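You operate a simulated robot arm through the tools that you are given. There is no shell and no other tool.

Carry out the task below with a simulated robot arm. There is one attempt and no reset: what you move stays moved.

TASK
Wind the pressure off, stop the oil pump and open the filter lid for a look.
Fine: relief knob to low before the switch; filter valve shut before the lid opens; the filter stays in.
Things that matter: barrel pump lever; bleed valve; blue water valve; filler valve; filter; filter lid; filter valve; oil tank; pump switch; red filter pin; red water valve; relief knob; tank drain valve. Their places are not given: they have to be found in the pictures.

Only the result counts: the job must be done as asked and must still hold three seconds after the hand-in. Knocking over, shifting, dropping, spilling or breaking anything else fails it. Lids that push on must go on centred and level and be pressed home; caps that screw on are set level and turned clockwise until they are tight.

THE ROBOT
A 7-joint arm with a fingered hand, fixed in place. Base frame: the origin is on the floor under the middle of its stand, x ahead of it, y to its left, z up. Readings come in cm, rad, newtons and seconds.
With the tool pointing down near the work surface it reaches from about 32 to 76 cm from the base axis. Its first joint turns from -2.897 to 2.897 rad. Payload 4 kg.
Tool frame: the origin (TCP) lies between the finger pads and is the grasp point; the fingertips stand 2.6 cm ahead of it; z points along the fingers, y is the line along which they close. The gripper opens to 13.2 cm; its body begins 7.3 cm behind the TCP. The gripper is a hand of 4 fingers: y runs from the thumb to the fingers, the wrist lies at [0, 0, -23.9] in the tool frame.
Orientation is told as [roll, pitch, yaw] about the base's x, y, z axes, in that order, counted from this pose: with the fingers straight down and closing along the base's y, the tool's x points along the base's -x, its y along +y and its z along -z.

THE INTERFACE
- The arm moves only by the tool arm_command. Its argument "series" is text: rows parted by semicolons, each of 6 numbers parted by spaces: the shift along the tool's x, y, z in m, then the turn, a rotation vector about the tool's x, y, z in rad. In form: tx ty tz rx ry rz; .... A call has 1 to 20 rows; each row shifts and turns the commanded pose from where the row before left it, along the tool's axes as they then stand. A row lasts 0.2 s, in which the tool goes at most 5 cm and 0.15 rad; a call with a longer step from one row to the next is refused whole. Where a pose cannot be reached the arm comes as near as it can. A force on the tool above 40 N (or 10 N above the force at the start of the call, whichever is more), or a blocked arm, ends the call early, and 0.2 s more pass. In this call time passes only in rows, and 0.2 s behind the last. The reply holds the time, the measured pose of the TCP, the force on the tool along the base axes, the opening and the grip force, in the units named above and with some noise, with the torque about the TCP (base axes, N m) and any sound that the robot's microphone picked up, and new pictures: "views" is both (left out), scene, wrist or none.
- Cameras (640 x 400 px; columns grow to the right, rows downward): "scene" is fixed at [4.95, -64.98, 167.04]; the picture's right is [0.92, -0.39, 0.00], its down [-0.22, -0.53, -0.82] and it looks along [0.32, 0.76, -0.57] (base axes); focal length 359 px, centre (320, 200). "wrist" rides on the gripper at [6.8, 0.2, -9.7] in the tool frame; the picture's right is [-0.03, 1.00, 0.00], its down [-0.82, -0.02, -0.58] and it looks along [-0.58, -0.02, 0.82] (tool axes); focal length 270 px, centre (320, 200).
- raise_lower(by): slides the trunk up (or, below 0, down) by that many cm; the arm rides with it, the base frame stays. It gives what a move gives, with no picture.
- finger_targets(finger1, finger2, finger3, thumb_bend): sets how far each is bent, from 0 (flat) to 1 (curled in); at 0.3 the hand is open as for a grip, at 0.7 the pads meet at the TCP. One left out holds its place. A second passes; each finger stops where it meets its share of the squeeze, and holds until it gets a number again. It is the only way to open and close the hand. It gives what a move gives, with no picture; readings hold the bend of each and the force on the fingers (four entries, about 0 where the hand has none), thumb and palm.
- probe_pixels(camera, pixels): there is no depth. For up to 12 entries [column, row, z] of the newest picture of that camera ("zoom" is the newest enlarged one), the place [x, y] in the base frame at which the ray of that pixel passes the height z, good to about 0.2 cm. No time passes.
- close_up(camera, box): a new picture of the part [left, top, right, bottom] of that camera's present view, enlarged. No time passes.
- sign_off(): hands the job in; it is judged then, once.

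Leave the gripper open and the arm clear of the work at the hand-in unless told otherwise.

The tools are called after ">>>" as a command line: name --argument value ..., lists and objects as JSON in quotes. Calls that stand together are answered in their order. arm_command: Moves the arm, as the interface text tells. Its arguments: {"type":"object","properties":{"series":{"type":"string"},"views":{"type":"string","enum":["both","scene","wrist","none"]}},"required":["series"]} The other tools are called the same way: raise_lower (by) moves the trunk up or down; finger_targets (finger1, finger2, finger3, thumb_bend) moves the fingers one by one; probe_pixels (camera, pixels) gives the place at which the rays of pixels pass given heights; close_up (camera, box) takes an enlarged picture of a part of a camera's view; sign_off () hands the job in.

At the start:

```text
time_s: 0.0
tool_pos: [41.4, -0.78, 132.85]
orientation: [0.002, 0.001, 0.003]
ft_force: [0.1, -0.3, -0.6]
wrist_torque: [0.0, -0.05, 0.01]
width: 13.16
finger_force: 0.1
shape: jaw
bend: [0.3, 0.3, 0.3, 0.3]
finger forces: [0.0, 0.1, 0.0, 0.0, 0.1, 0.0]
trunk travel left (down, up): [-52.5, 6.5]
```

scene: 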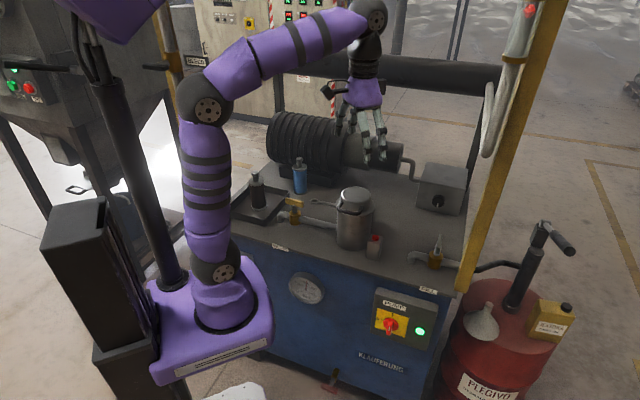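
wrist: 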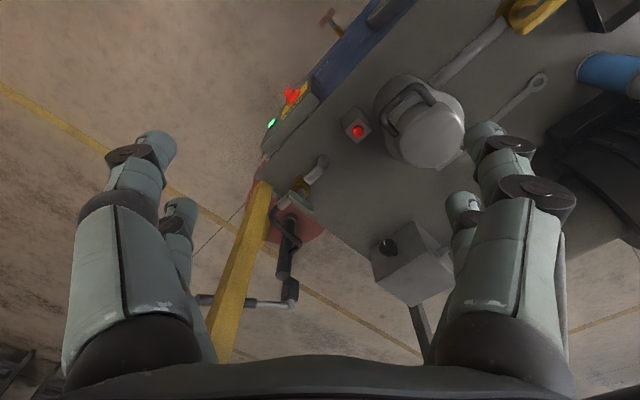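

I see a blue hydraulic cabinet with a yellow/red rotary pump switch near (390,323), a green lamp, a canister with a lid near (354,210), valves near (293,208) and (437,252), a box with a knob near (440,190). I'll enlarge these parts before moving.

>>> close_up --camera "scene" --box '[230, 140, 390, 260]'

>>> close_up --camera "scene" --box '[340, 150, 500, 270]'

>>> close_up --camera "scene" --box '[260, 240, 460, 400]'

>>> close_up --camera "wrist" --box '[240, 0, 640, 310]'

```text
3.33 times, centred on (310, 200) of scene
```

zoom: 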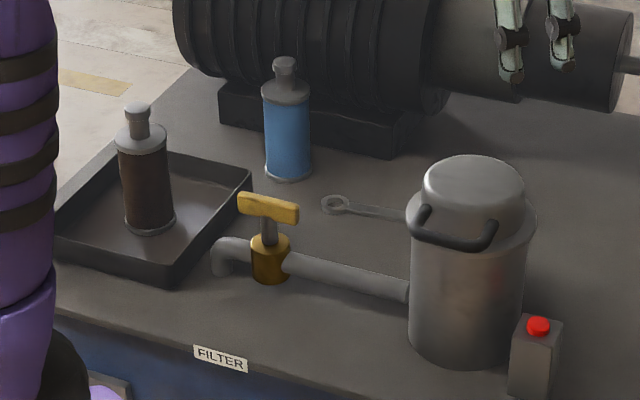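

```text
3.33 times, centred on (420, 210) of scene
```

zoom: 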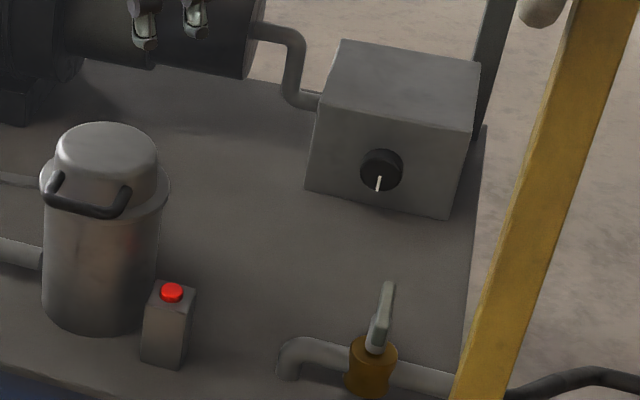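

```text
2.50 times, centred on (360, 320) of scene
```

zoom: 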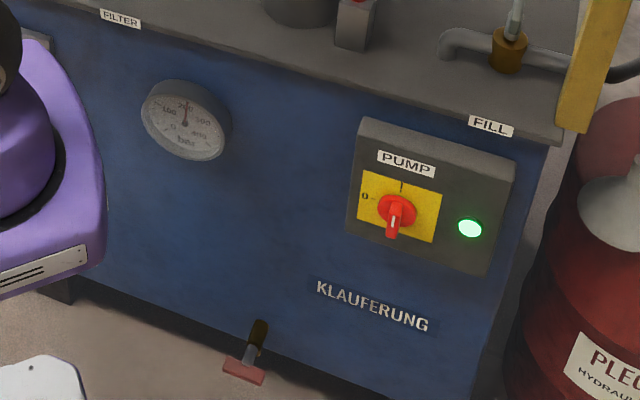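

```text
1.29 times, centred on (440, 155) of wrist
```

zoom: 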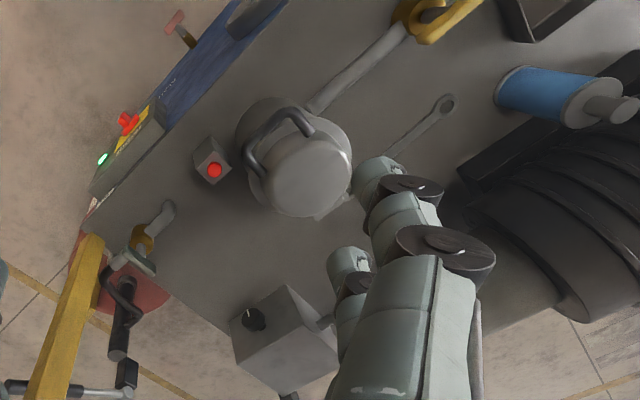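

The relief knob is on the grey box (white mark pointing down), the pump switch is the red rotary handle, the filter valve has a yellow T-handle, and there's a red pin on a small post beside the canister. I'll triangulate heights by probing the same points in both cameras.

>>> probe_pixels --camera "scene" --pixels '[[375.4, 237.5, 80], [375.4, 237.5, 90], [375.4, 237.5, 100], [375.4, 237.5, 70], [437, 201, 80], [437, 201, 90], [437, 201, 100], [437, 201, 70], [391, 324, 60], [391, 324, 70], [391, 324, 80], [391, 324, 90]]'

>>> probe_pixels --camera "wrist" --pixels '[[358, 131, 80], [358, 131, 90], [358, 131, 100], [358, 131, 70], [388, 247, 80], [388, 247, 90], [388, 247, 100], [388, 247, 70], [291, 96, 60], [291, 96, 70], [291, 96, 80], [291, 96, 90]]'

```text
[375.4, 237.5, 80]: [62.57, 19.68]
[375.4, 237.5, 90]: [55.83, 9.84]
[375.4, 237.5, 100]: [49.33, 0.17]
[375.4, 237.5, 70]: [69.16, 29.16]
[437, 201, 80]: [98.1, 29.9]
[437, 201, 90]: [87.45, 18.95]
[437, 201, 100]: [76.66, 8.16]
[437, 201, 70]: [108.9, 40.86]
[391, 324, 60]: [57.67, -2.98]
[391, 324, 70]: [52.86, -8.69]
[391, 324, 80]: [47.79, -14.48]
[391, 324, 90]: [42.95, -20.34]
```

```text
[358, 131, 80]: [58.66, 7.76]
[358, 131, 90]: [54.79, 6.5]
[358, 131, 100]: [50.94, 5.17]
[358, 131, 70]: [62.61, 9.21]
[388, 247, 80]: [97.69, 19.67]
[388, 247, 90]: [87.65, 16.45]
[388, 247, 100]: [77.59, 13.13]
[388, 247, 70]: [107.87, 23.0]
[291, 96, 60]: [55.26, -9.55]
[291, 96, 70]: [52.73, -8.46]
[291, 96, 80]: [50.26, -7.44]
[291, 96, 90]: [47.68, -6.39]
```

The rays meet for the red pin at about (53.2, 6.0, 94.0), the relief knob at about (84, 15.4, 93.3), and the pump switch at about (52.8, -8.6, 70). Next I'll find the table height from the spanner ring (scene 314.6,201; wrist 538.5,79.8), the filter valve handle and the canister lid.

>>> probe_pixels --camera "scene" --pixels '[[314.6, 201.2, 80], [314.6, 201.2, 90], [294.5, 203, 90], [294.5, 203, 100], [280, 247, 85], [428, 291, 85], [372, 260, 85], [435, 252, 90], [354, 194, 100], [354, 194, 110], [306, 288, 70], [420, 330, 70]]'

>>> probe_pixels --camera "wrist" --pixels '[[538.5, 79.8, 80], [538.5, 79.8, 90], [533, 12, 90], [533, 12, 100], [430, 138, 100], [430, 138, 110], [271, 124, 70], [271, 124, 65], [325, 160, 90], [325, 160, 80]]'

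```text
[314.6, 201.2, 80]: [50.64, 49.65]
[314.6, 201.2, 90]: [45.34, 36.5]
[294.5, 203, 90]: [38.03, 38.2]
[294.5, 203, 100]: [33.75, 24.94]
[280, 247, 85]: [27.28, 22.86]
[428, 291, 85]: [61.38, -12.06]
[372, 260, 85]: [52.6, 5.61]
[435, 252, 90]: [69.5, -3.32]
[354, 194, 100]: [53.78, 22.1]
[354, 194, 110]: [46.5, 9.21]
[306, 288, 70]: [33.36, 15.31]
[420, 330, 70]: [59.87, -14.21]
```

```text
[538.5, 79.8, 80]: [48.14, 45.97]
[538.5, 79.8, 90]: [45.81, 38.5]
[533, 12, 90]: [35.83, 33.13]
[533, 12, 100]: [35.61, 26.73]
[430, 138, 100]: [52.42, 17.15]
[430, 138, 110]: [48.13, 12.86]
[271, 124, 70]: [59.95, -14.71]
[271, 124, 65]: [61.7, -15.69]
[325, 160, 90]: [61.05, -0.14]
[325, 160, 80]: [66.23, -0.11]
```

The table top lies at about z 86, the filter lid top at about (49.8, 14.7, 106), and the filter valve handle at about (35, 28.4, 97). The cabinet's front runs at about -46° so it faces the robot. I'll zoom tighter on the relief knob, the gauge, the switch, and the valves.

>>> close_up --camera "scene" --box '[412, 160, 476, 200]'

>>> close_up --camera "scene" --box '[410, 180, 474, 220]'

>>> close_up --camera "scene" --box '[274, 268, 338, 308]'

>>> close_up --camera "scene" --box '[360, 290, 456, 350]'

>>> close_up --camera "scene" --box '[320, 180, 400, 260]'

>>> close_up --camera "scene" --box '[255, 180, 335, 260]'

```text
10.00 times, centred on (444, 180) of scene
```

zoom: 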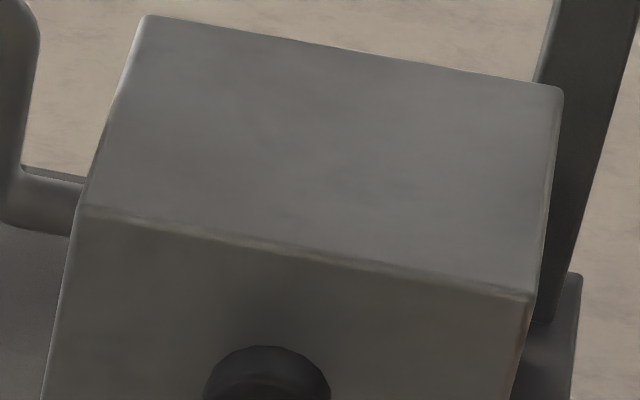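

```text
10.00 times, centred on (442, 200) of scene
```

zoom: 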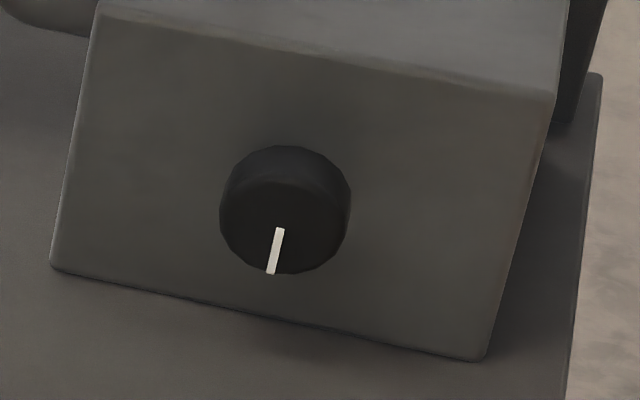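

```text
10.00 times, centred on (306, 288) of scene
```

zoom: 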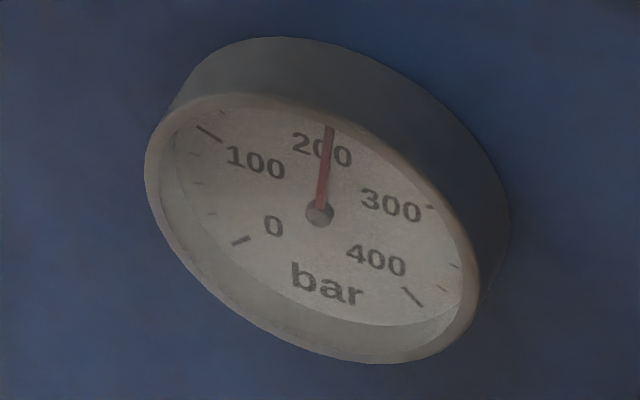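

```text
6.67 times, centred on (408, 320) of scene
```

zoom: 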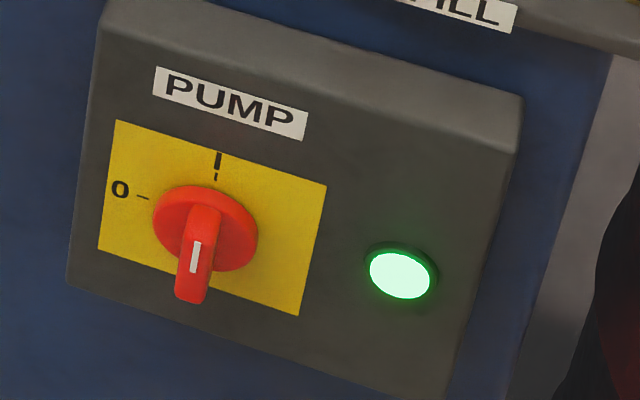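

```text
5.00 times, centred on (360, 220) of scene
```

zoom: 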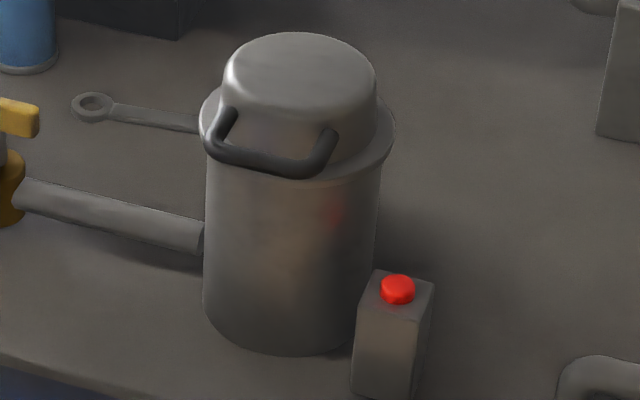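

```text
5.00 times, centred on (295, 220) of scene
```

zoom: 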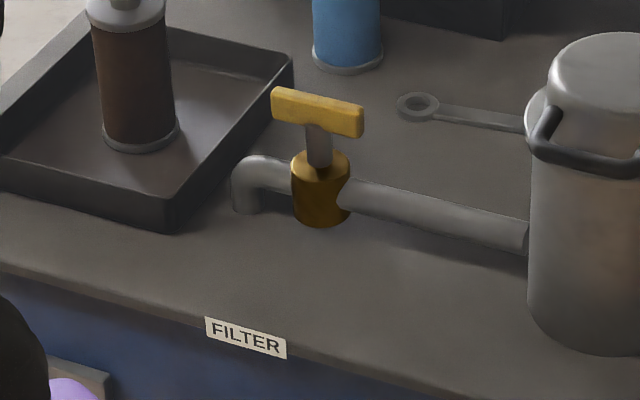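

The gauge reads 200 bar; the switch stands at I with 0 to the left (quarter turn counter-clockwise); the filter valve's yellow handle lies along its pipe (open). Before moving, I'll locate the yellow post and the relief box corners so I can steer the arm clear.

>>> probe_pixels --camera "scene" --pixels '[[462, 290, 86], [462, 290, 80], [485, 230, 100], [510, 150, 120], [415.2, 206.6, 86], [458.2, 215.5, 86], [465.5, 189, 100], [419.8, 180, 100], [536, 70, 130], [536, 70, 140]]'

>>> probe_pixels --camera "wrist" --pixels '[[264, 185, 86], [264, 185, 80], [240, 260, 100], [240, 260, 110], [373, 238, 100], [373, 238, 105], [409, 305, 90], [409, 305, 86], [372, 280, 86], [372, 280, 90], [220, 360, 120], [220, 360, 130]]'

>>> close_up --camera "wrist" --box '[180, 100, 340, 200]'

>>> close_up --camera "wrist" --box '[350, 50, 510, 150]'

>>> close_up --camera "wrist" --box '[350, 210, 480, 310]'

>>> close_up --camera "scene" --box '[400, 0, 640, 150]'

>>> close_up --camera "scene" --box '[0, 0, 240, 150]'

```text
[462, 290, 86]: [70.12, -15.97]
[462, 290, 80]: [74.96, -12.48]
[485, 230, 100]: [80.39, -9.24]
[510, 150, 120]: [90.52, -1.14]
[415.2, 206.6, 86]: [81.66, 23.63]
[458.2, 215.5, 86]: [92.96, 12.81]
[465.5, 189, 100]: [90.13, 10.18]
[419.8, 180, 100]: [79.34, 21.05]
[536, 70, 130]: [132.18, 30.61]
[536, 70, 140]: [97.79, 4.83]
```

```text
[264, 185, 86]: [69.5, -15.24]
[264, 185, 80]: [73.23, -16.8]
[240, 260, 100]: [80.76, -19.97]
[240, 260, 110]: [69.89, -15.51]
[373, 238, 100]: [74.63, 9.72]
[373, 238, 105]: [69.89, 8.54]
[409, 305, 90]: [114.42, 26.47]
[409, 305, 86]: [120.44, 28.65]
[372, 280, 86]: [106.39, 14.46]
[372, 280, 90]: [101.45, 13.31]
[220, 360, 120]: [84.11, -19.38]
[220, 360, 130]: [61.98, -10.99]
```

```text
4.00 times, centred on (260, 150) of wrist
```

zoom: 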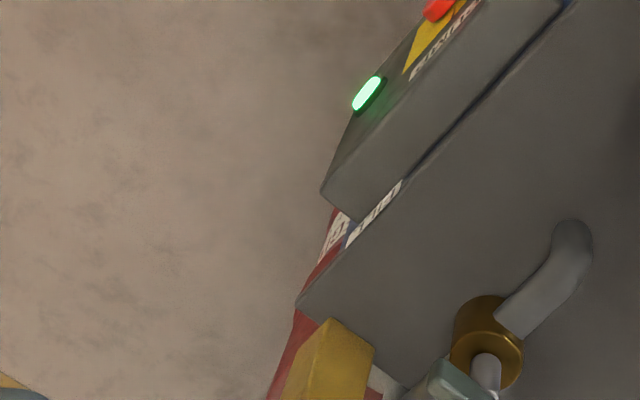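

```text
4.00 times, centred on (430, 100) of wrist
```

zoom: 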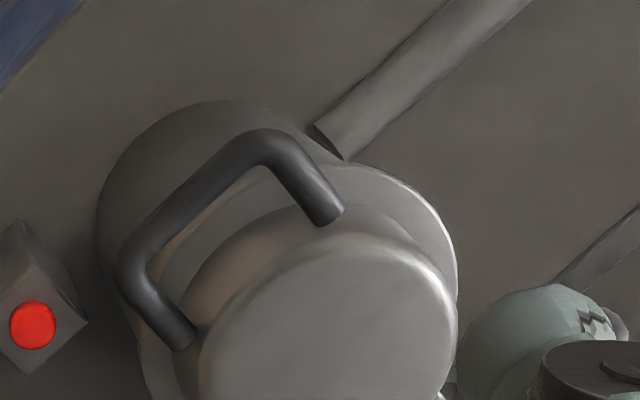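

```text
4.00 times, centred on (415, 260) of wrist
```

zoom: 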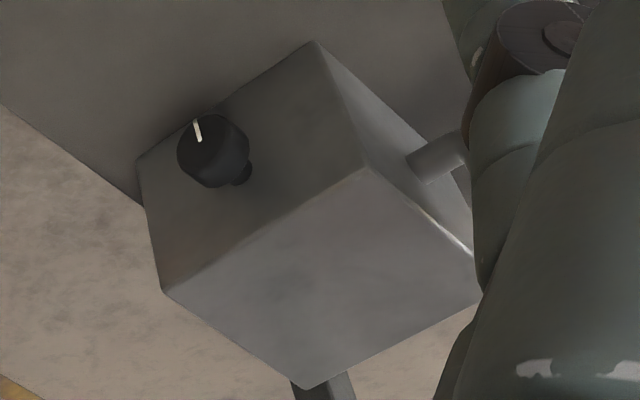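

```text
2.67 times, centred on (520, 75) of scene
```

zoom: 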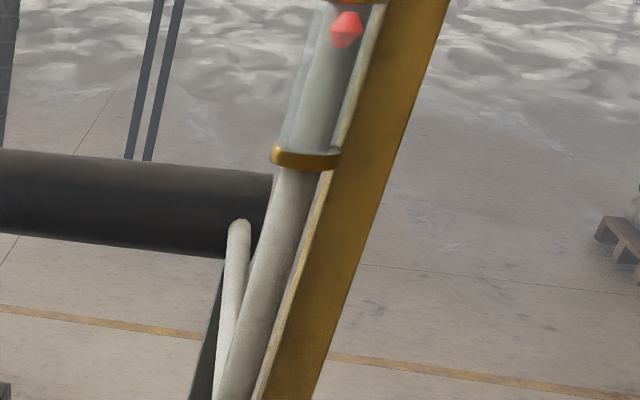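

```text
2.67 times, centred on (120, 75) of scene
```

zoom: 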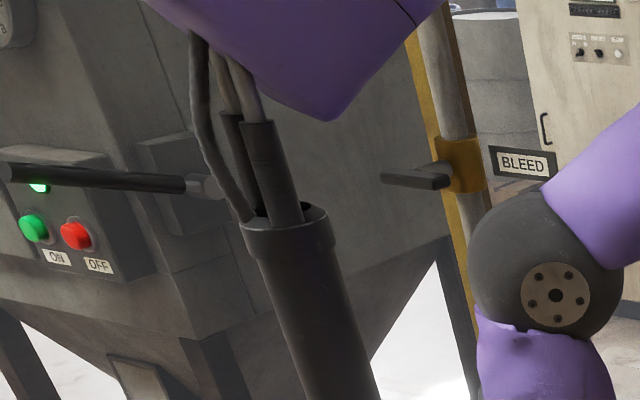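

The yellow post is vertical at about (70, -16), and the relief box with the knob (about 4.6 cm wide, on a thin stem) faces the front. I'll turn the tool by 45° yaw and 30° tilt in place first, to later get a close look with the wrist camera.

>>> arm_command --series "0 0 0 0 0 -0.1309; 0 0 0 0 0 -0.1309; 0 0 0 0 0 -0.1309; 0 0 0 0 0 -0.1309; 0 0 0 0 0 -0.1309; 0 0 0 0 0 -0.1309; 0 0 0 0 -0.1309 0; 0 0 0 0 -0.1309 0; 0 0 0 0 -0.1309 0; 0 0 0 0 -0.1309 0" --views "both"

```text
time_s: 2.2
tool_pos: [41.28, -0.66, 132.72]
orientation: [-0.001, -0.525, 0.787]
ft_force: [-0.1, 0.0, -0.3]
wrist_torque: [-0.03, -0.02, 0.0]
width: 13.2
finger_force: 0.0
shape: jaw
bend: [0.3, 0.3, 0.3, 0.3]
finger forces: [0.0, 0.0, 0.0, 0.0, 0.1, 0.0]
trunk travel left (down, up): [-52.5, 6.5]
```

scene: 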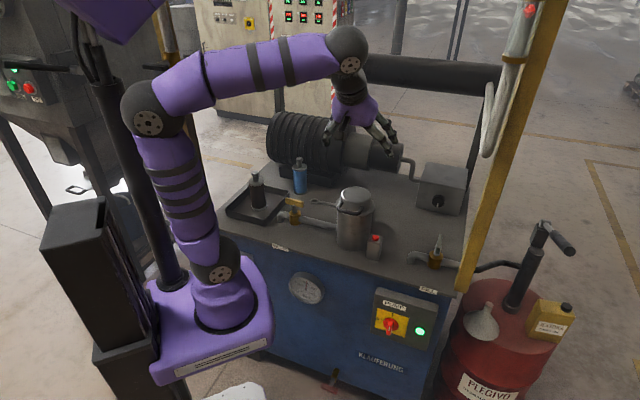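
wrist: 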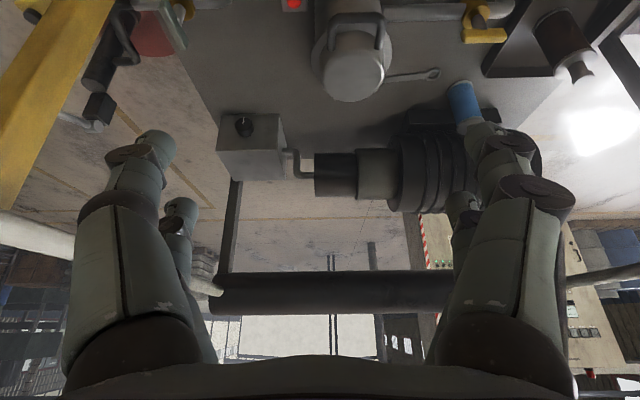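

The turn worked (yaw 0.787, pitch -0.525). Now I go to about (62, 0, 108), a free spot between the canister and the yellow post, to see the knob and the filler valve close up.

>>> arm_command --series "-0.0009 -0.0177 0.0362 0 0 0; -0.0009 -0.0177 0.0362 0 0 0; -0.0009 -0.0177 0.0362 0 0 0; -0.0009 -0.0177 0.0362 0 0 0; -0.0009 -0.0177 0.0362 0 0 0; -0.0009 -0.0177 0.0362 0 0 0; -0.0009 -0.0177 0.0362 0 0 0; -0.0009 -0.0177 0.0362 0 0 0" --views "both"

```text
time_s: 4.0
tool_pos: [61.95, -0.17, 108.1]
orientation: [0.0, -0.524, 0.787]
ft_force: [0.3, 0.4, 0.2]
wrist_torque: [0.01, -0.01, 0.02]
width: 13.18
finger_force: 0.1
shape: jaw
bend: [0.3, 0.3, 0.3, 0.3]
finger forces: [0.0, 0.1, 0.0, 0.0, 0.1, 0.0]
trunk travel left (down, up): [-52.5, 6.5]
```

scene: 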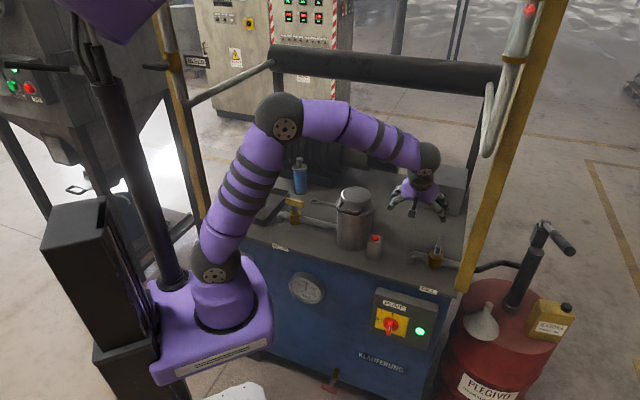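
wrist: 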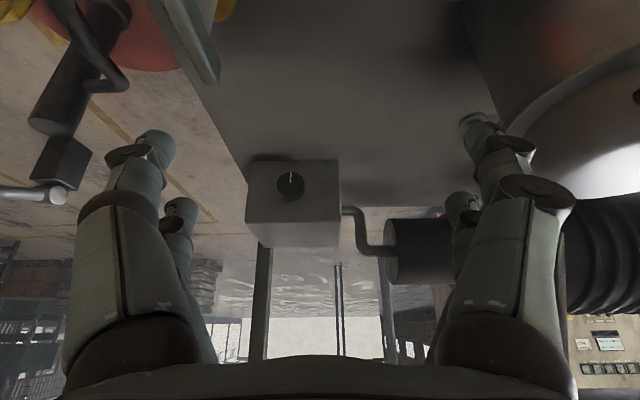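

The wrist camera (upside-down) shows the relief box at (293,203) with its knob at (290,184) facing me. I'll zoom on the knob and on the filler valve lever at (190,40).

>>> close_up --camera "wrist" --box '[240, 150, 352, 220]'

>>> close_up --camera "wrist" --box '[120, 0, 280, 100]'

>>> close_up --camera "scene" --box '[390, 220, 486, 280]'

>>> probe_pixels --camera "wrist" --pixels '[[290.5, 184, 93], [290.5, 184, 92], [290.5, 184, 94], [210, 75, 90], [210, 75, 95], [210, 75, 100]]'

```text
5.71 times, centred on (296, 185) of wrist
```

zoom: 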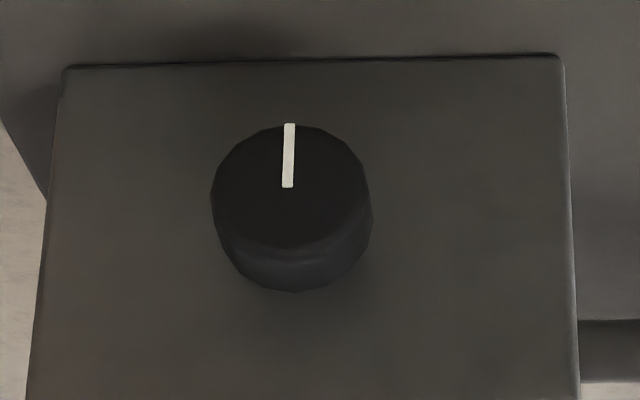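

```text
4.00 times, centred on (200, 50) of wrist
```

zoom: 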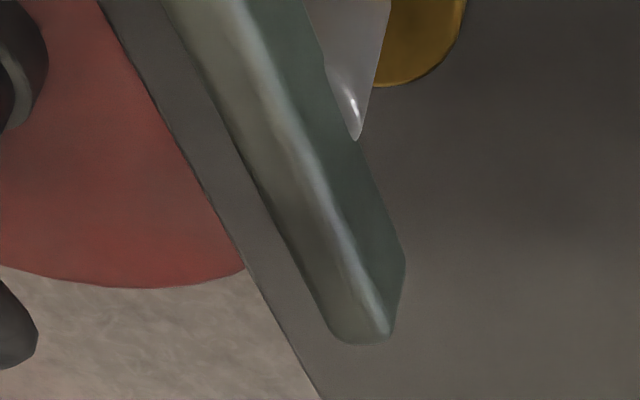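

```text
6.67 times, centred on (438, 250) of scene
```

zoom: 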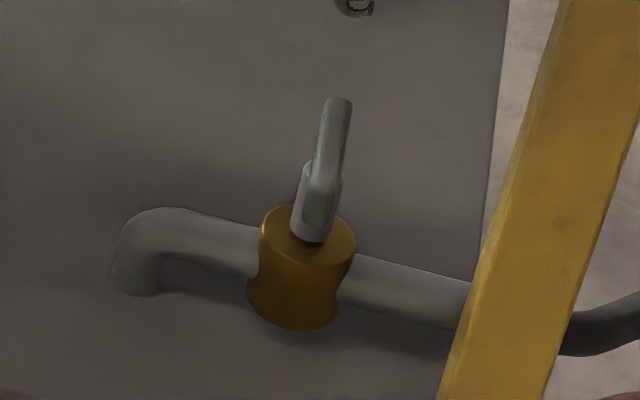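

```text
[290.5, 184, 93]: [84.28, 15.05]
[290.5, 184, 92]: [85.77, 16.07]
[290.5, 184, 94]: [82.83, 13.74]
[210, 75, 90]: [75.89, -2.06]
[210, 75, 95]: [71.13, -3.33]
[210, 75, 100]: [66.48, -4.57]
```

The filler lever points straight back across its pipe (closed), at about z 96; I'll pass above it. Next: tilt 30° more (pitch -60°) and advance to a stand-off about 10 cm in front of the relief knob at (84, 15.1, 93.3).

>>> arm_command --series "0 0 0 0 -0.1309 0; 0 0 0 0 -0.1309 0; 0 0 0 0 -0.1309 0; 0 0 0 0 -0.1309 0; -0.001 0 0.04 0 0 0; -0.001 0 0.04 0 0 0; -0.001 0 0.04 0 0 0; -0.001 0 0.04 0 0 0; 0 -0.024 0.02 0 0 0; 0 -0.024 0.02 0 0 0" --views "both"

>>> probe_pixels --camera "scene" --pixels '[[440.2, 235, 95], [440.2, 235, 97], [437, 250, 95], [437, 250, 97]]'

```text
time_s: 6.2
tool_pos: [77.66, 8.71, 98.61]
orientation: [0.0, -1.047, 0.787]
ft_force: [0.7, 0.0, 0.2]
wrist_torque: [0.0, 0.04, 0.01]
width: 13.19
finger_force: 0.0
shape: jaw
bend: [0.3, 0.3, 0.3, 0.3]
finger forces: [0.1, 0.0, 0.1, 0.0, 0.0, 0.0]
trunk travel left (down, up): [-52.5, 6.5]
```

scene: 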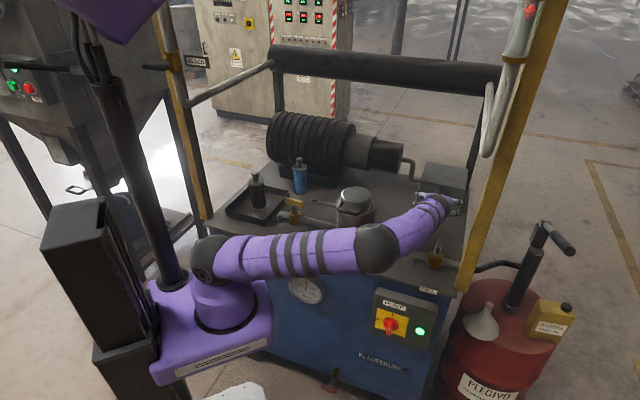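
wrist: 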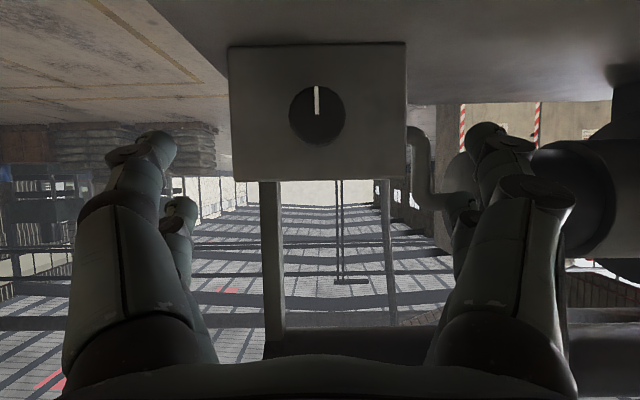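

```text
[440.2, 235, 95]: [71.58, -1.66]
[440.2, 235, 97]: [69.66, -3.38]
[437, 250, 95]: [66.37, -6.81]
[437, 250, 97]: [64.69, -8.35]
```

I'm now in front of the knob. The arm's elbow hangs near scene (378,248), close to the red pin's line of sight, so I'll zoom there to check the clearance.

>>> close_up --camera "scene" --box '[320, 170, 480, 290]'

>>> close_up --camera "wrist" --box '[240, 50, 400, 150]'

>>> probe_pixels --camera "scene" --pixels '[[378, 248, 100], [378, 248, 105], [378, 248, 110], [378, 248, 115], [207, 260, 100], [207, 260, 110], [430, 207, 110], [430, 207, 115]]'

>>> probe_pixels --camera "wrist" --pixels '[[316.5, 114, 92], [316.5, 114, 93], [316.5, 114, 94], [316.5, 91, 92], [316.5, 138, 94], [228, 48, 86], [405, 43, 86]]'

```text
3.33 times, centred on (400, 230) of scene
```

zoom: 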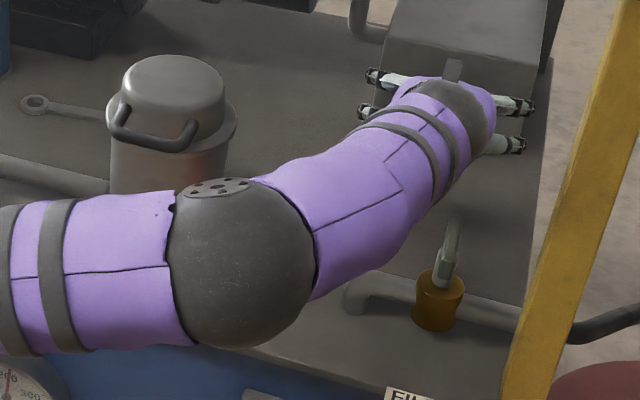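

```text
4.00 times, centred on (320, 100) of wrist
```

zoom: 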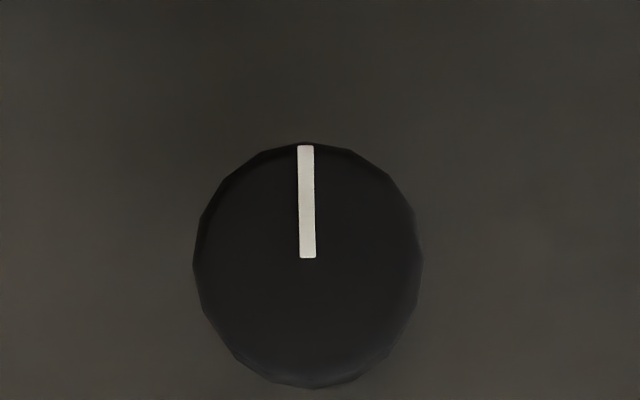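

```text
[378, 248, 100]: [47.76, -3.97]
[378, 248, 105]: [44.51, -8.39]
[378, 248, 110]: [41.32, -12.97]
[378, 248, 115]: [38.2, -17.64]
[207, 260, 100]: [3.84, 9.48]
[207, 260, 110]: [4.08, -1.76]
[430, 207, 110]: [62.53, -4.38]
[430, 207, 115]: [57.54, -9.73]
```

```text
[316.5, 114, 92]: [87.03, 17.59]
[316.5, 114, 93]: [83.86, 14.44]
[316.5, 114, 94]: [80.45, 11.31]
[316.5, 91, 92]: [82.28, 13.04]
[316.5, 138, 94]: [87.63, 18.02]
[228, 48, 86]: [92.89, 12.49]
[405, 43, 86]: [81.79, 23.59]
```

The knob's front centre is at about (83.8, 14.5, 93.0), straight along the tool axis and 11.2 cm ahead; the cabinet is at exactly 45°. I'll advance along the tool z with the hand open to straddle the knob.

>>> arm_command --series "0 -0.003 0.028 0 0 0; 0 0 0.028 0 0 0; 0 0 0.028 0 0 0; 0 0 0.028 0 0 0" --views "both"

```text
time_s: 7.2
tool_pos: [84.94, 15.53, 92.72]
orientation: [0.002, -1.049, 0.785]
ft_force: [-3.5, -2.5, 0.4]
wrist_torque: [-0.02, -0.04, -0.06]
width: 13.2
finger_force: 0.1
shape: jaw
bend: [0.3, 0.29, 0.3, 0.3]
finger forces: [0.0, 1.7, 2.7, 0.0, 0.0, 0.0]
trunk travel left (down, up): [-52.5, 6.5]
```

scene: 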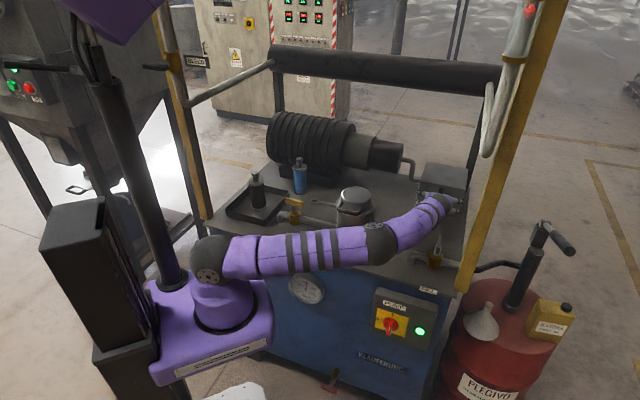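
wrist: 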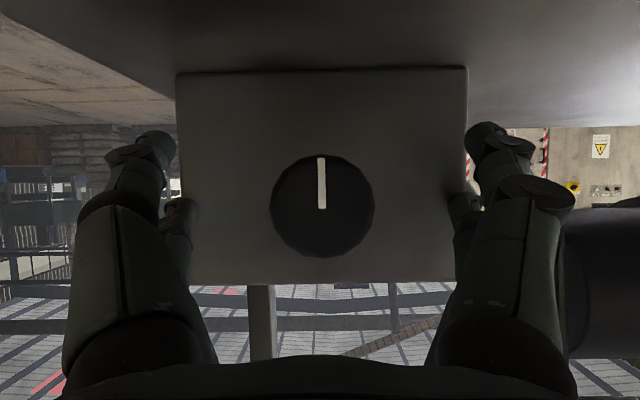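

Fingers 2 and 3 touch the box face lightly (about 2-3 N). I'll back off about 1 cm so they only straddle the knob, then look at the knob/finger placement.

>>> arm_command --series "0.003 0 -0.010 0 0 0" --views "wrist"

```text
time_s: 7.6
tool_pos: [84.22, 14.84, 92.89]
orientation: [-0.001, -1.048, 0.786]
ft_force: [0.5, 0.0, 0.4]
wrist_torque: [0.02, -0.01, 0.02]
width: 13.19
finger_force: 0.1
shape: jaw
bend: [0.3, 0.3, 0.3, 0.3]
finger forces: [0.0, 0.1, 0.1, 0.0, 0.1, 0.0]
trunk travel left (down, up): [-52.5, 6.5]
```

wrist: 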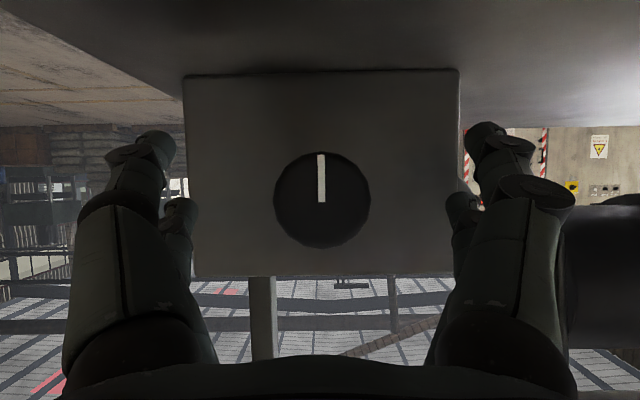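

The forces are back to zero and the knob sits at the image centre (321,203), i.e. at the TCP. I close the fingers onto it.

>>> finger_targets --finger1 0.65 --finger2 0.65 --finger3 0.65 --thumb_bend 0.65

>>> close_up --camera "wrist" --box '[160, 60, 480, 260]'

```text
time_s: 8.6
tool_pos: [84.22, 14.94, 92.92]
orientation: [-0.001, -1.049, 0.788]
ft_force: [0.9, 2.4, -0.1]
wrist_torque: [-0.04, -0.03, 0.01]
width: 1.7
finger_force: 2.3
shape: fingers
bend: [0.65, 0.62, 0.63, 0.65]
finger forces: [0.1, 2.5, 1.9, 0.0, 0.1, 0.0]
trunk travel left (down, up): [-52.5, 6.5]
```

```text
2.00 times, centred on (320, 160) of wrist
```

zoom: 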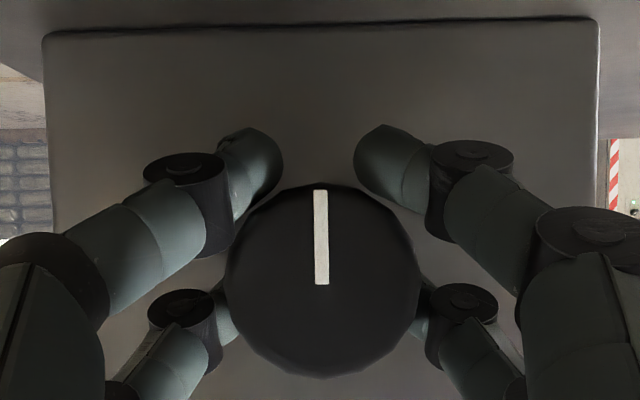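

The hand is a 2x2 jaw: with the 30° tilt one pair passes under the knob and the other slips behind it. I'll pinch with only the camera-side pair, so I open, shift up about 2.6 cm, and then test which finger numbers belong to that pair.

>>> finger_targets --finger1 0.4 --finger2 0.4 --finger3 0.4 --thumb_bend 0.4

>>> arm_command --series "0.0 0 -0.015 0 0 0; -0.024 0 0.0046 0 0 0" --views "none"

>>> finger_targets --finger1 0.5 --finger2 0.4 --finger3 0.4 --thumb_bend 0.4

>>> close_up --camera "wrist" --box '[80, 60, 560, 360]'

```text
time_s: 9.6
tool_pos: [84.22, 14.83, 92.97]
orientation: [0.0, -1.046, 0.787]
ft_force: [0.5, 0.3, 0.7]
wrist_torque: [-0.02, -0.02, -0.02]
width: 9.93
finger_force: 0.1
shape: fingers
bend: [0.4, 0.4, 0.4, 0.4]
finger forces: [0.0, 0.0, 0.0, 0.1, 0.0, 0.0]
trunk travel left (down, up): [-52.5, 6.5]
```

```text
time_s: 10.2
tool_pos: [84.08, 15.07, 95.54]
orientation: [0.0, -1.048, 0.785]
ft_force: [0.0, 0.4, 0.4]
wrist_torque: [-0.02, 0.01, 0.02]
width: 9.93
finger_force: 0.1
shape: fingers
bend: [0.4, 0.4, 0.4, 0.4]
finger forces: [0.0, 0.0, 0.0, 0.0, 0.0, 0.0]
trunk travel left (down, up): [-52.5, 6.5]
```

```text
time_s: 11.2
tool_pos: [84.18, 15.07, 95.46]
orientation: [-0.001, -1.046, 0.788]
ft_force: [0.4, -0.1, -0.2]
wrist_torque: [0.02, 0.0, 0.0]
width: 8.33
finger_force: 0.1
shape: fingers
bend: [0.5, 0.4, 0.4, 0.4]
finger forces: [0.1, 0.0, 0.0, 0.0, 0.0, 0.0]
trunk travel left (down, up): [-52.5, 6.5]
```

```text
1.33 times, centred on (320, 210) of wrist
```

zoom: 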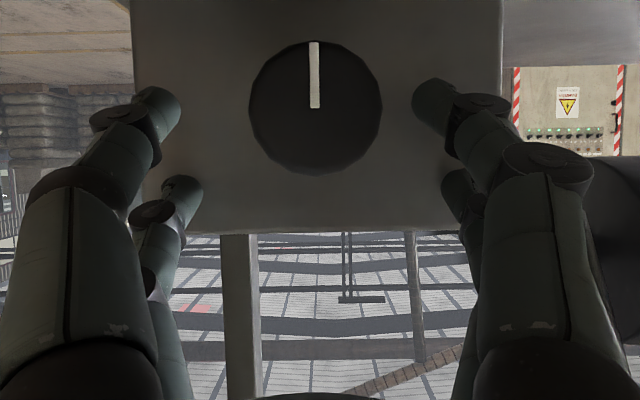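

Finger1 is the right-hand finger of the camera-side pair, and both near fingertips (zoom row ~105) now line up with the knob centre (row 107). I'll test whether the thumb is the left one of that pair.

>>> finger_targets --finger1 0.5 --finger2 0.4 --finger3 0.4 --thumb_bend 0.5

>>> close_up --camera "wrist" --box '[80, 60, 560, 360]'

```text
time_s: 12.2
tool_pos: [84.07, 15.1, 95.39]
orientation: [0.002, -1.046, 0.787]
ft_force: [0.0, -0.3, -0.1]
wrist_torque: [-0.01, 0.03, -0.01]
width: 6.63
finger_force: 0.0
shape: fingers
bend: [0.5, 0.4, 0.4, 0.5]
finger forces: [0.0, 0.0, 0.0, 0.0, 0.1, 0.1]
trunk travel left (down, up): [-52.5, 6.5]
```

```text
1.33 times, centred on (320, 210) of wrist
```

zoom: 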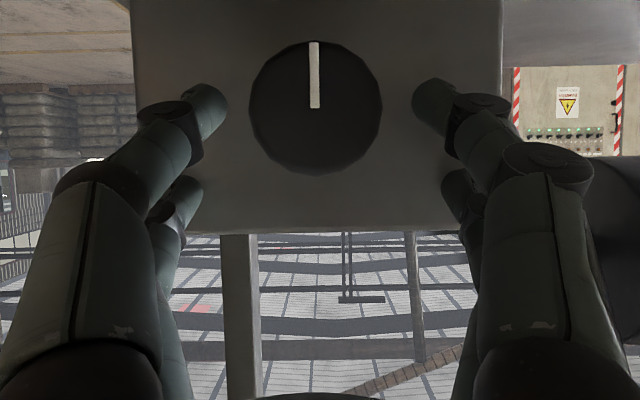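

The thumb is the other near finger. Now I pinch the knob with thumb and finger1 only.

>>> finger_targets --finger1 0.68 --finger2 0.42 --finger3 0.42 --thumb_bend 0.68

>>> close_up --camera "wrist" --box '[160, 60, 480, 260]'

>>> close_up --camera "scene" --box '[274, 268, 338, 308]'

```text
time_s: 13.2
tool_pos: [84.07, 14.87, 95.49]
orientation: [0.001, -1.048, 0.786]
ft_force: [4.1, -2.2, -0.8]
wrist_torque: [-0.09, -0.13, -0.01]
width: 3.78
finger_force: 9.1
shape: fingers
bend: [0.59, 0.42, 0.42, 0.62]
finger forces: [6.9, 0.0, 0.0, 0.1, 11.5, 0.0]
trunk travel left (down, up): [-52.5, 6.5]
```

```text
2.00 times, centred on (320, 160) of wrist
```

zoom: 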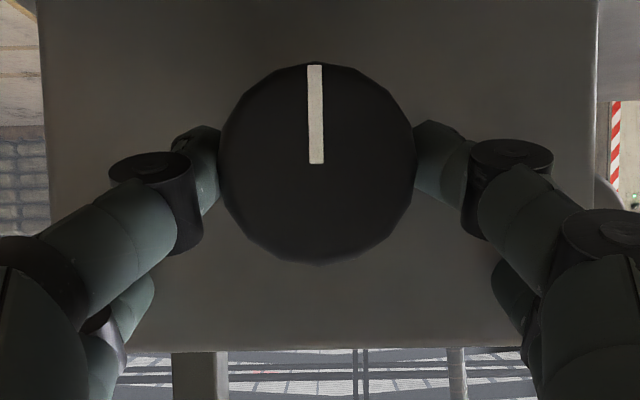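

```text
10.00 times, centred on (306, 288) of scene
```

zoom: 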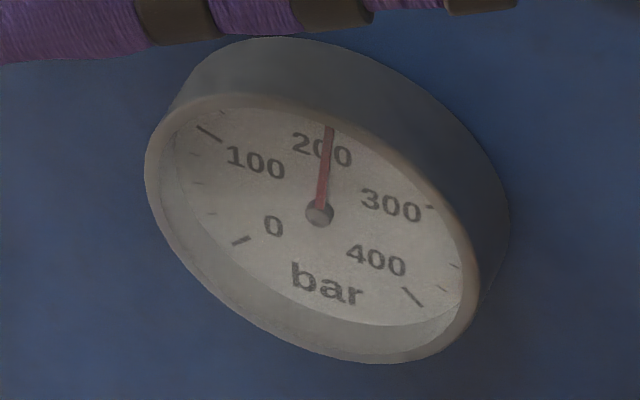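

A firm pinch (finger1 6.9 N, thumb 11.5 N). I turn the knob counter-clockwise about its own axis by about 27° (the hand orbits the knob), then read the gauge.

>>> arm_command --series "0.00035 0.00291 0.0002 0.06 0 -0.1039; 0.00035 0.00291 0.0002 0.06 0 -0.1039; 0.00035 0.00291 0.0002 0.06 0 -0.1039; 0.00035 0.00291 0.0002 0.06 0 -0.1039" --views "both"

>>> close_up --camera "scene" --box '[274, 268, 338, 308]'

>>> close_up --camera "wrist" --box '[160, 60, 480, 260]'

```text
time_s: 14.2
tool_pos: [83.53, 15.73, 95.29]
orientation: [-0.807, -0.877, 1.462]
ft_force: [-3.2, -3.9, 0.0]
wrist_torque: [-0.06, 0.16, 0.04]
width: 3.78
finger_force: 10.2
shape: fingers
bend: [0.59, 0.42, 0.42, 0.63]
finger forces: [9.1, 0.6, 0.0, 0.0, 9.8, 0.0]
trunk travel left (down, up): [-52.5, 6.5]
```

scene: 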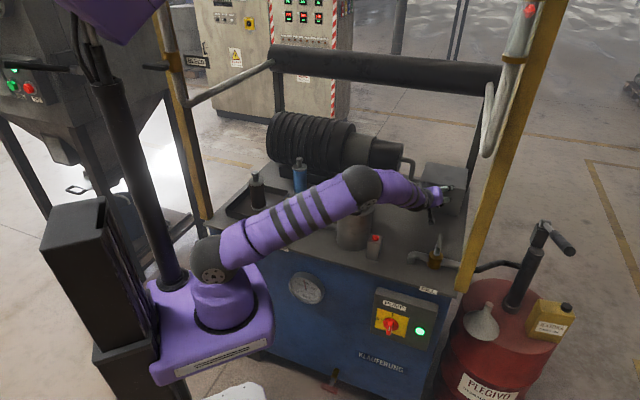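
wrist: 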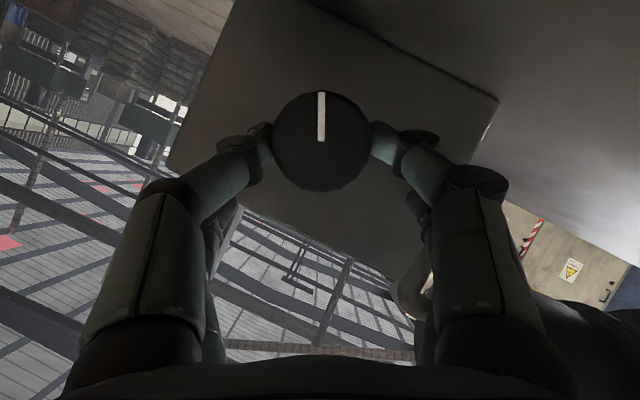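

```text
10.00 times, centred on (306, 288) of scene
```

zoom: 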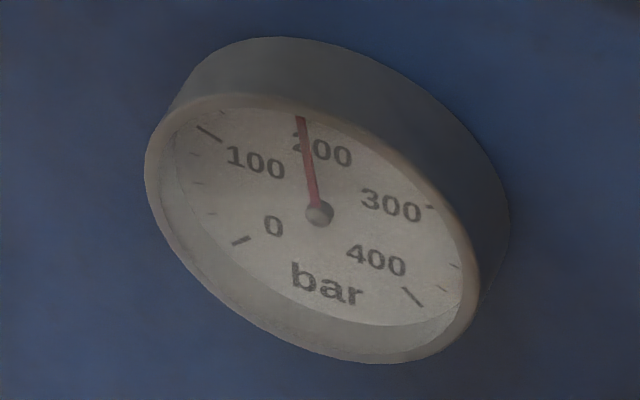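

```text
2.00 times, centred on (320, 160) of wrist
```

zoom: 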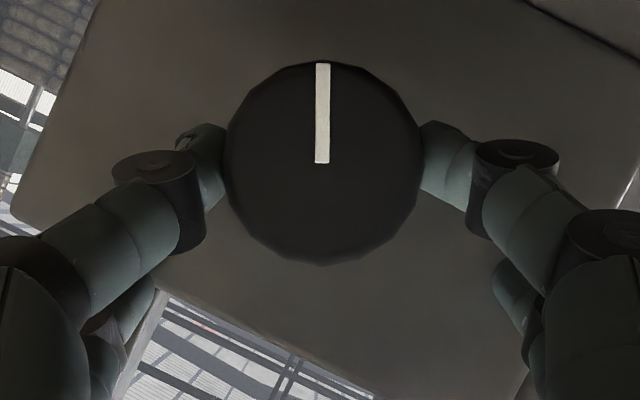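

The knob followed (mark still aligned with the hand) and the gauge fell from 200 to about 180 bar, so counter-clockwise lowers it. I continue another ~34°.

>>> arm_command --series "0.00035 0.00291 0.0002 0.06 0 -0.1039; 0.00035 0.00291 0.0002 0.06 0 -0.1039; 0.00035 0.00291 0.0002 0.06 0 -0.1039; 0.00035 0.00291 0.0002 0.06 0 -0.1039; 0.00035 0.00291 0.0002 0.06 0 -0.1039" --views "both"

>>> close_up --camera "scene" --box '[274, 268, 338, 308]'

>>> close_up --camera "wrist" --box '[160, 60, 480, 260]'

```text
time_s: 15.4
tool_pos: [83.23, 15.92, 94.99]
orientation: [-1.322, -0.418, 1.779]
ft_force: [-6.8, 4.9, -7.7]
wrist_torque: [0.12, 0.36, 0.12]
width: 3.72
finger_force: 7.5
shape: fingers
bend: [0.55, 0.42, 0.42, 0.66]
finger forces: [12.9, 0.1, 0.1, 0.0, 2.5, 0.0]
trunk travel left (down, up): [-52.5, 6.5]
```

scene: 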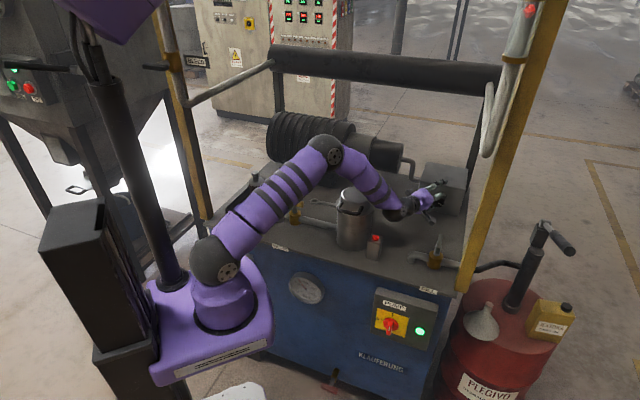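
wrist: 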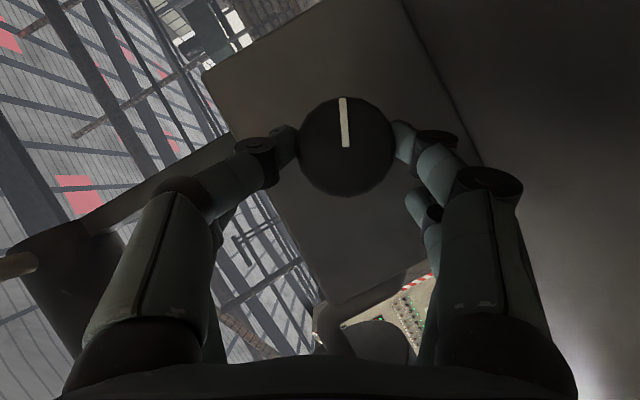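

```text
10.00 times, centred on (306, 288) of scene
```

zoom: 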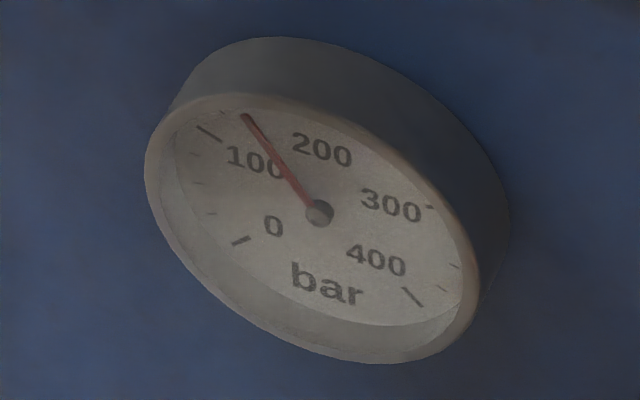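

```text
2.00 times, centred on (320, 160) of wrist
```

zoom: 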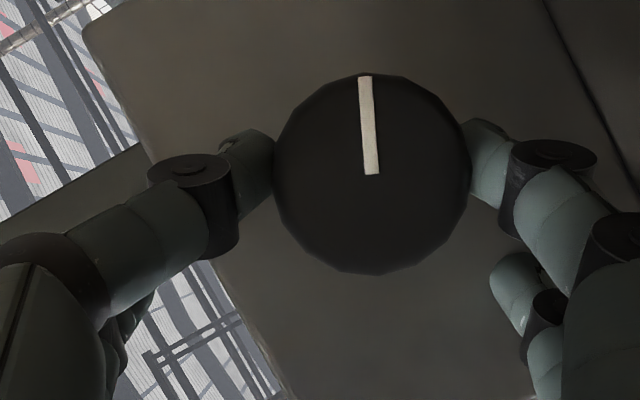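

The gauge is now near 130 bar, but the hand sits about 1.3 cm off the expected spot, and the wrist is close to the filter canister. I'll zoom on that to check for contact before going on.

>>> close_up --camera "scene" --box '[320, 140, 480, 260]'

>>> close_up --camera "scene" --box '[330, 180, 426, 240]'

```text
3.33 times, centred on (400, 200) of scene
```

zoom: 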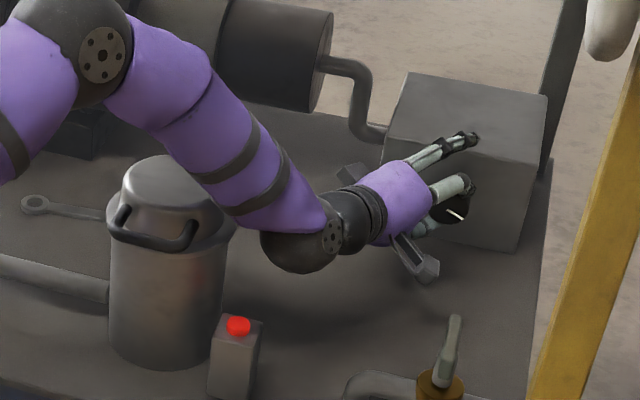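

```text
6.67 times, centred on (378, 210) of scene
```

zoom: 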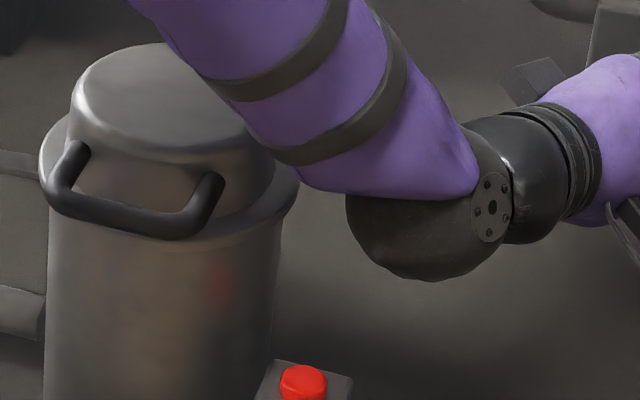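

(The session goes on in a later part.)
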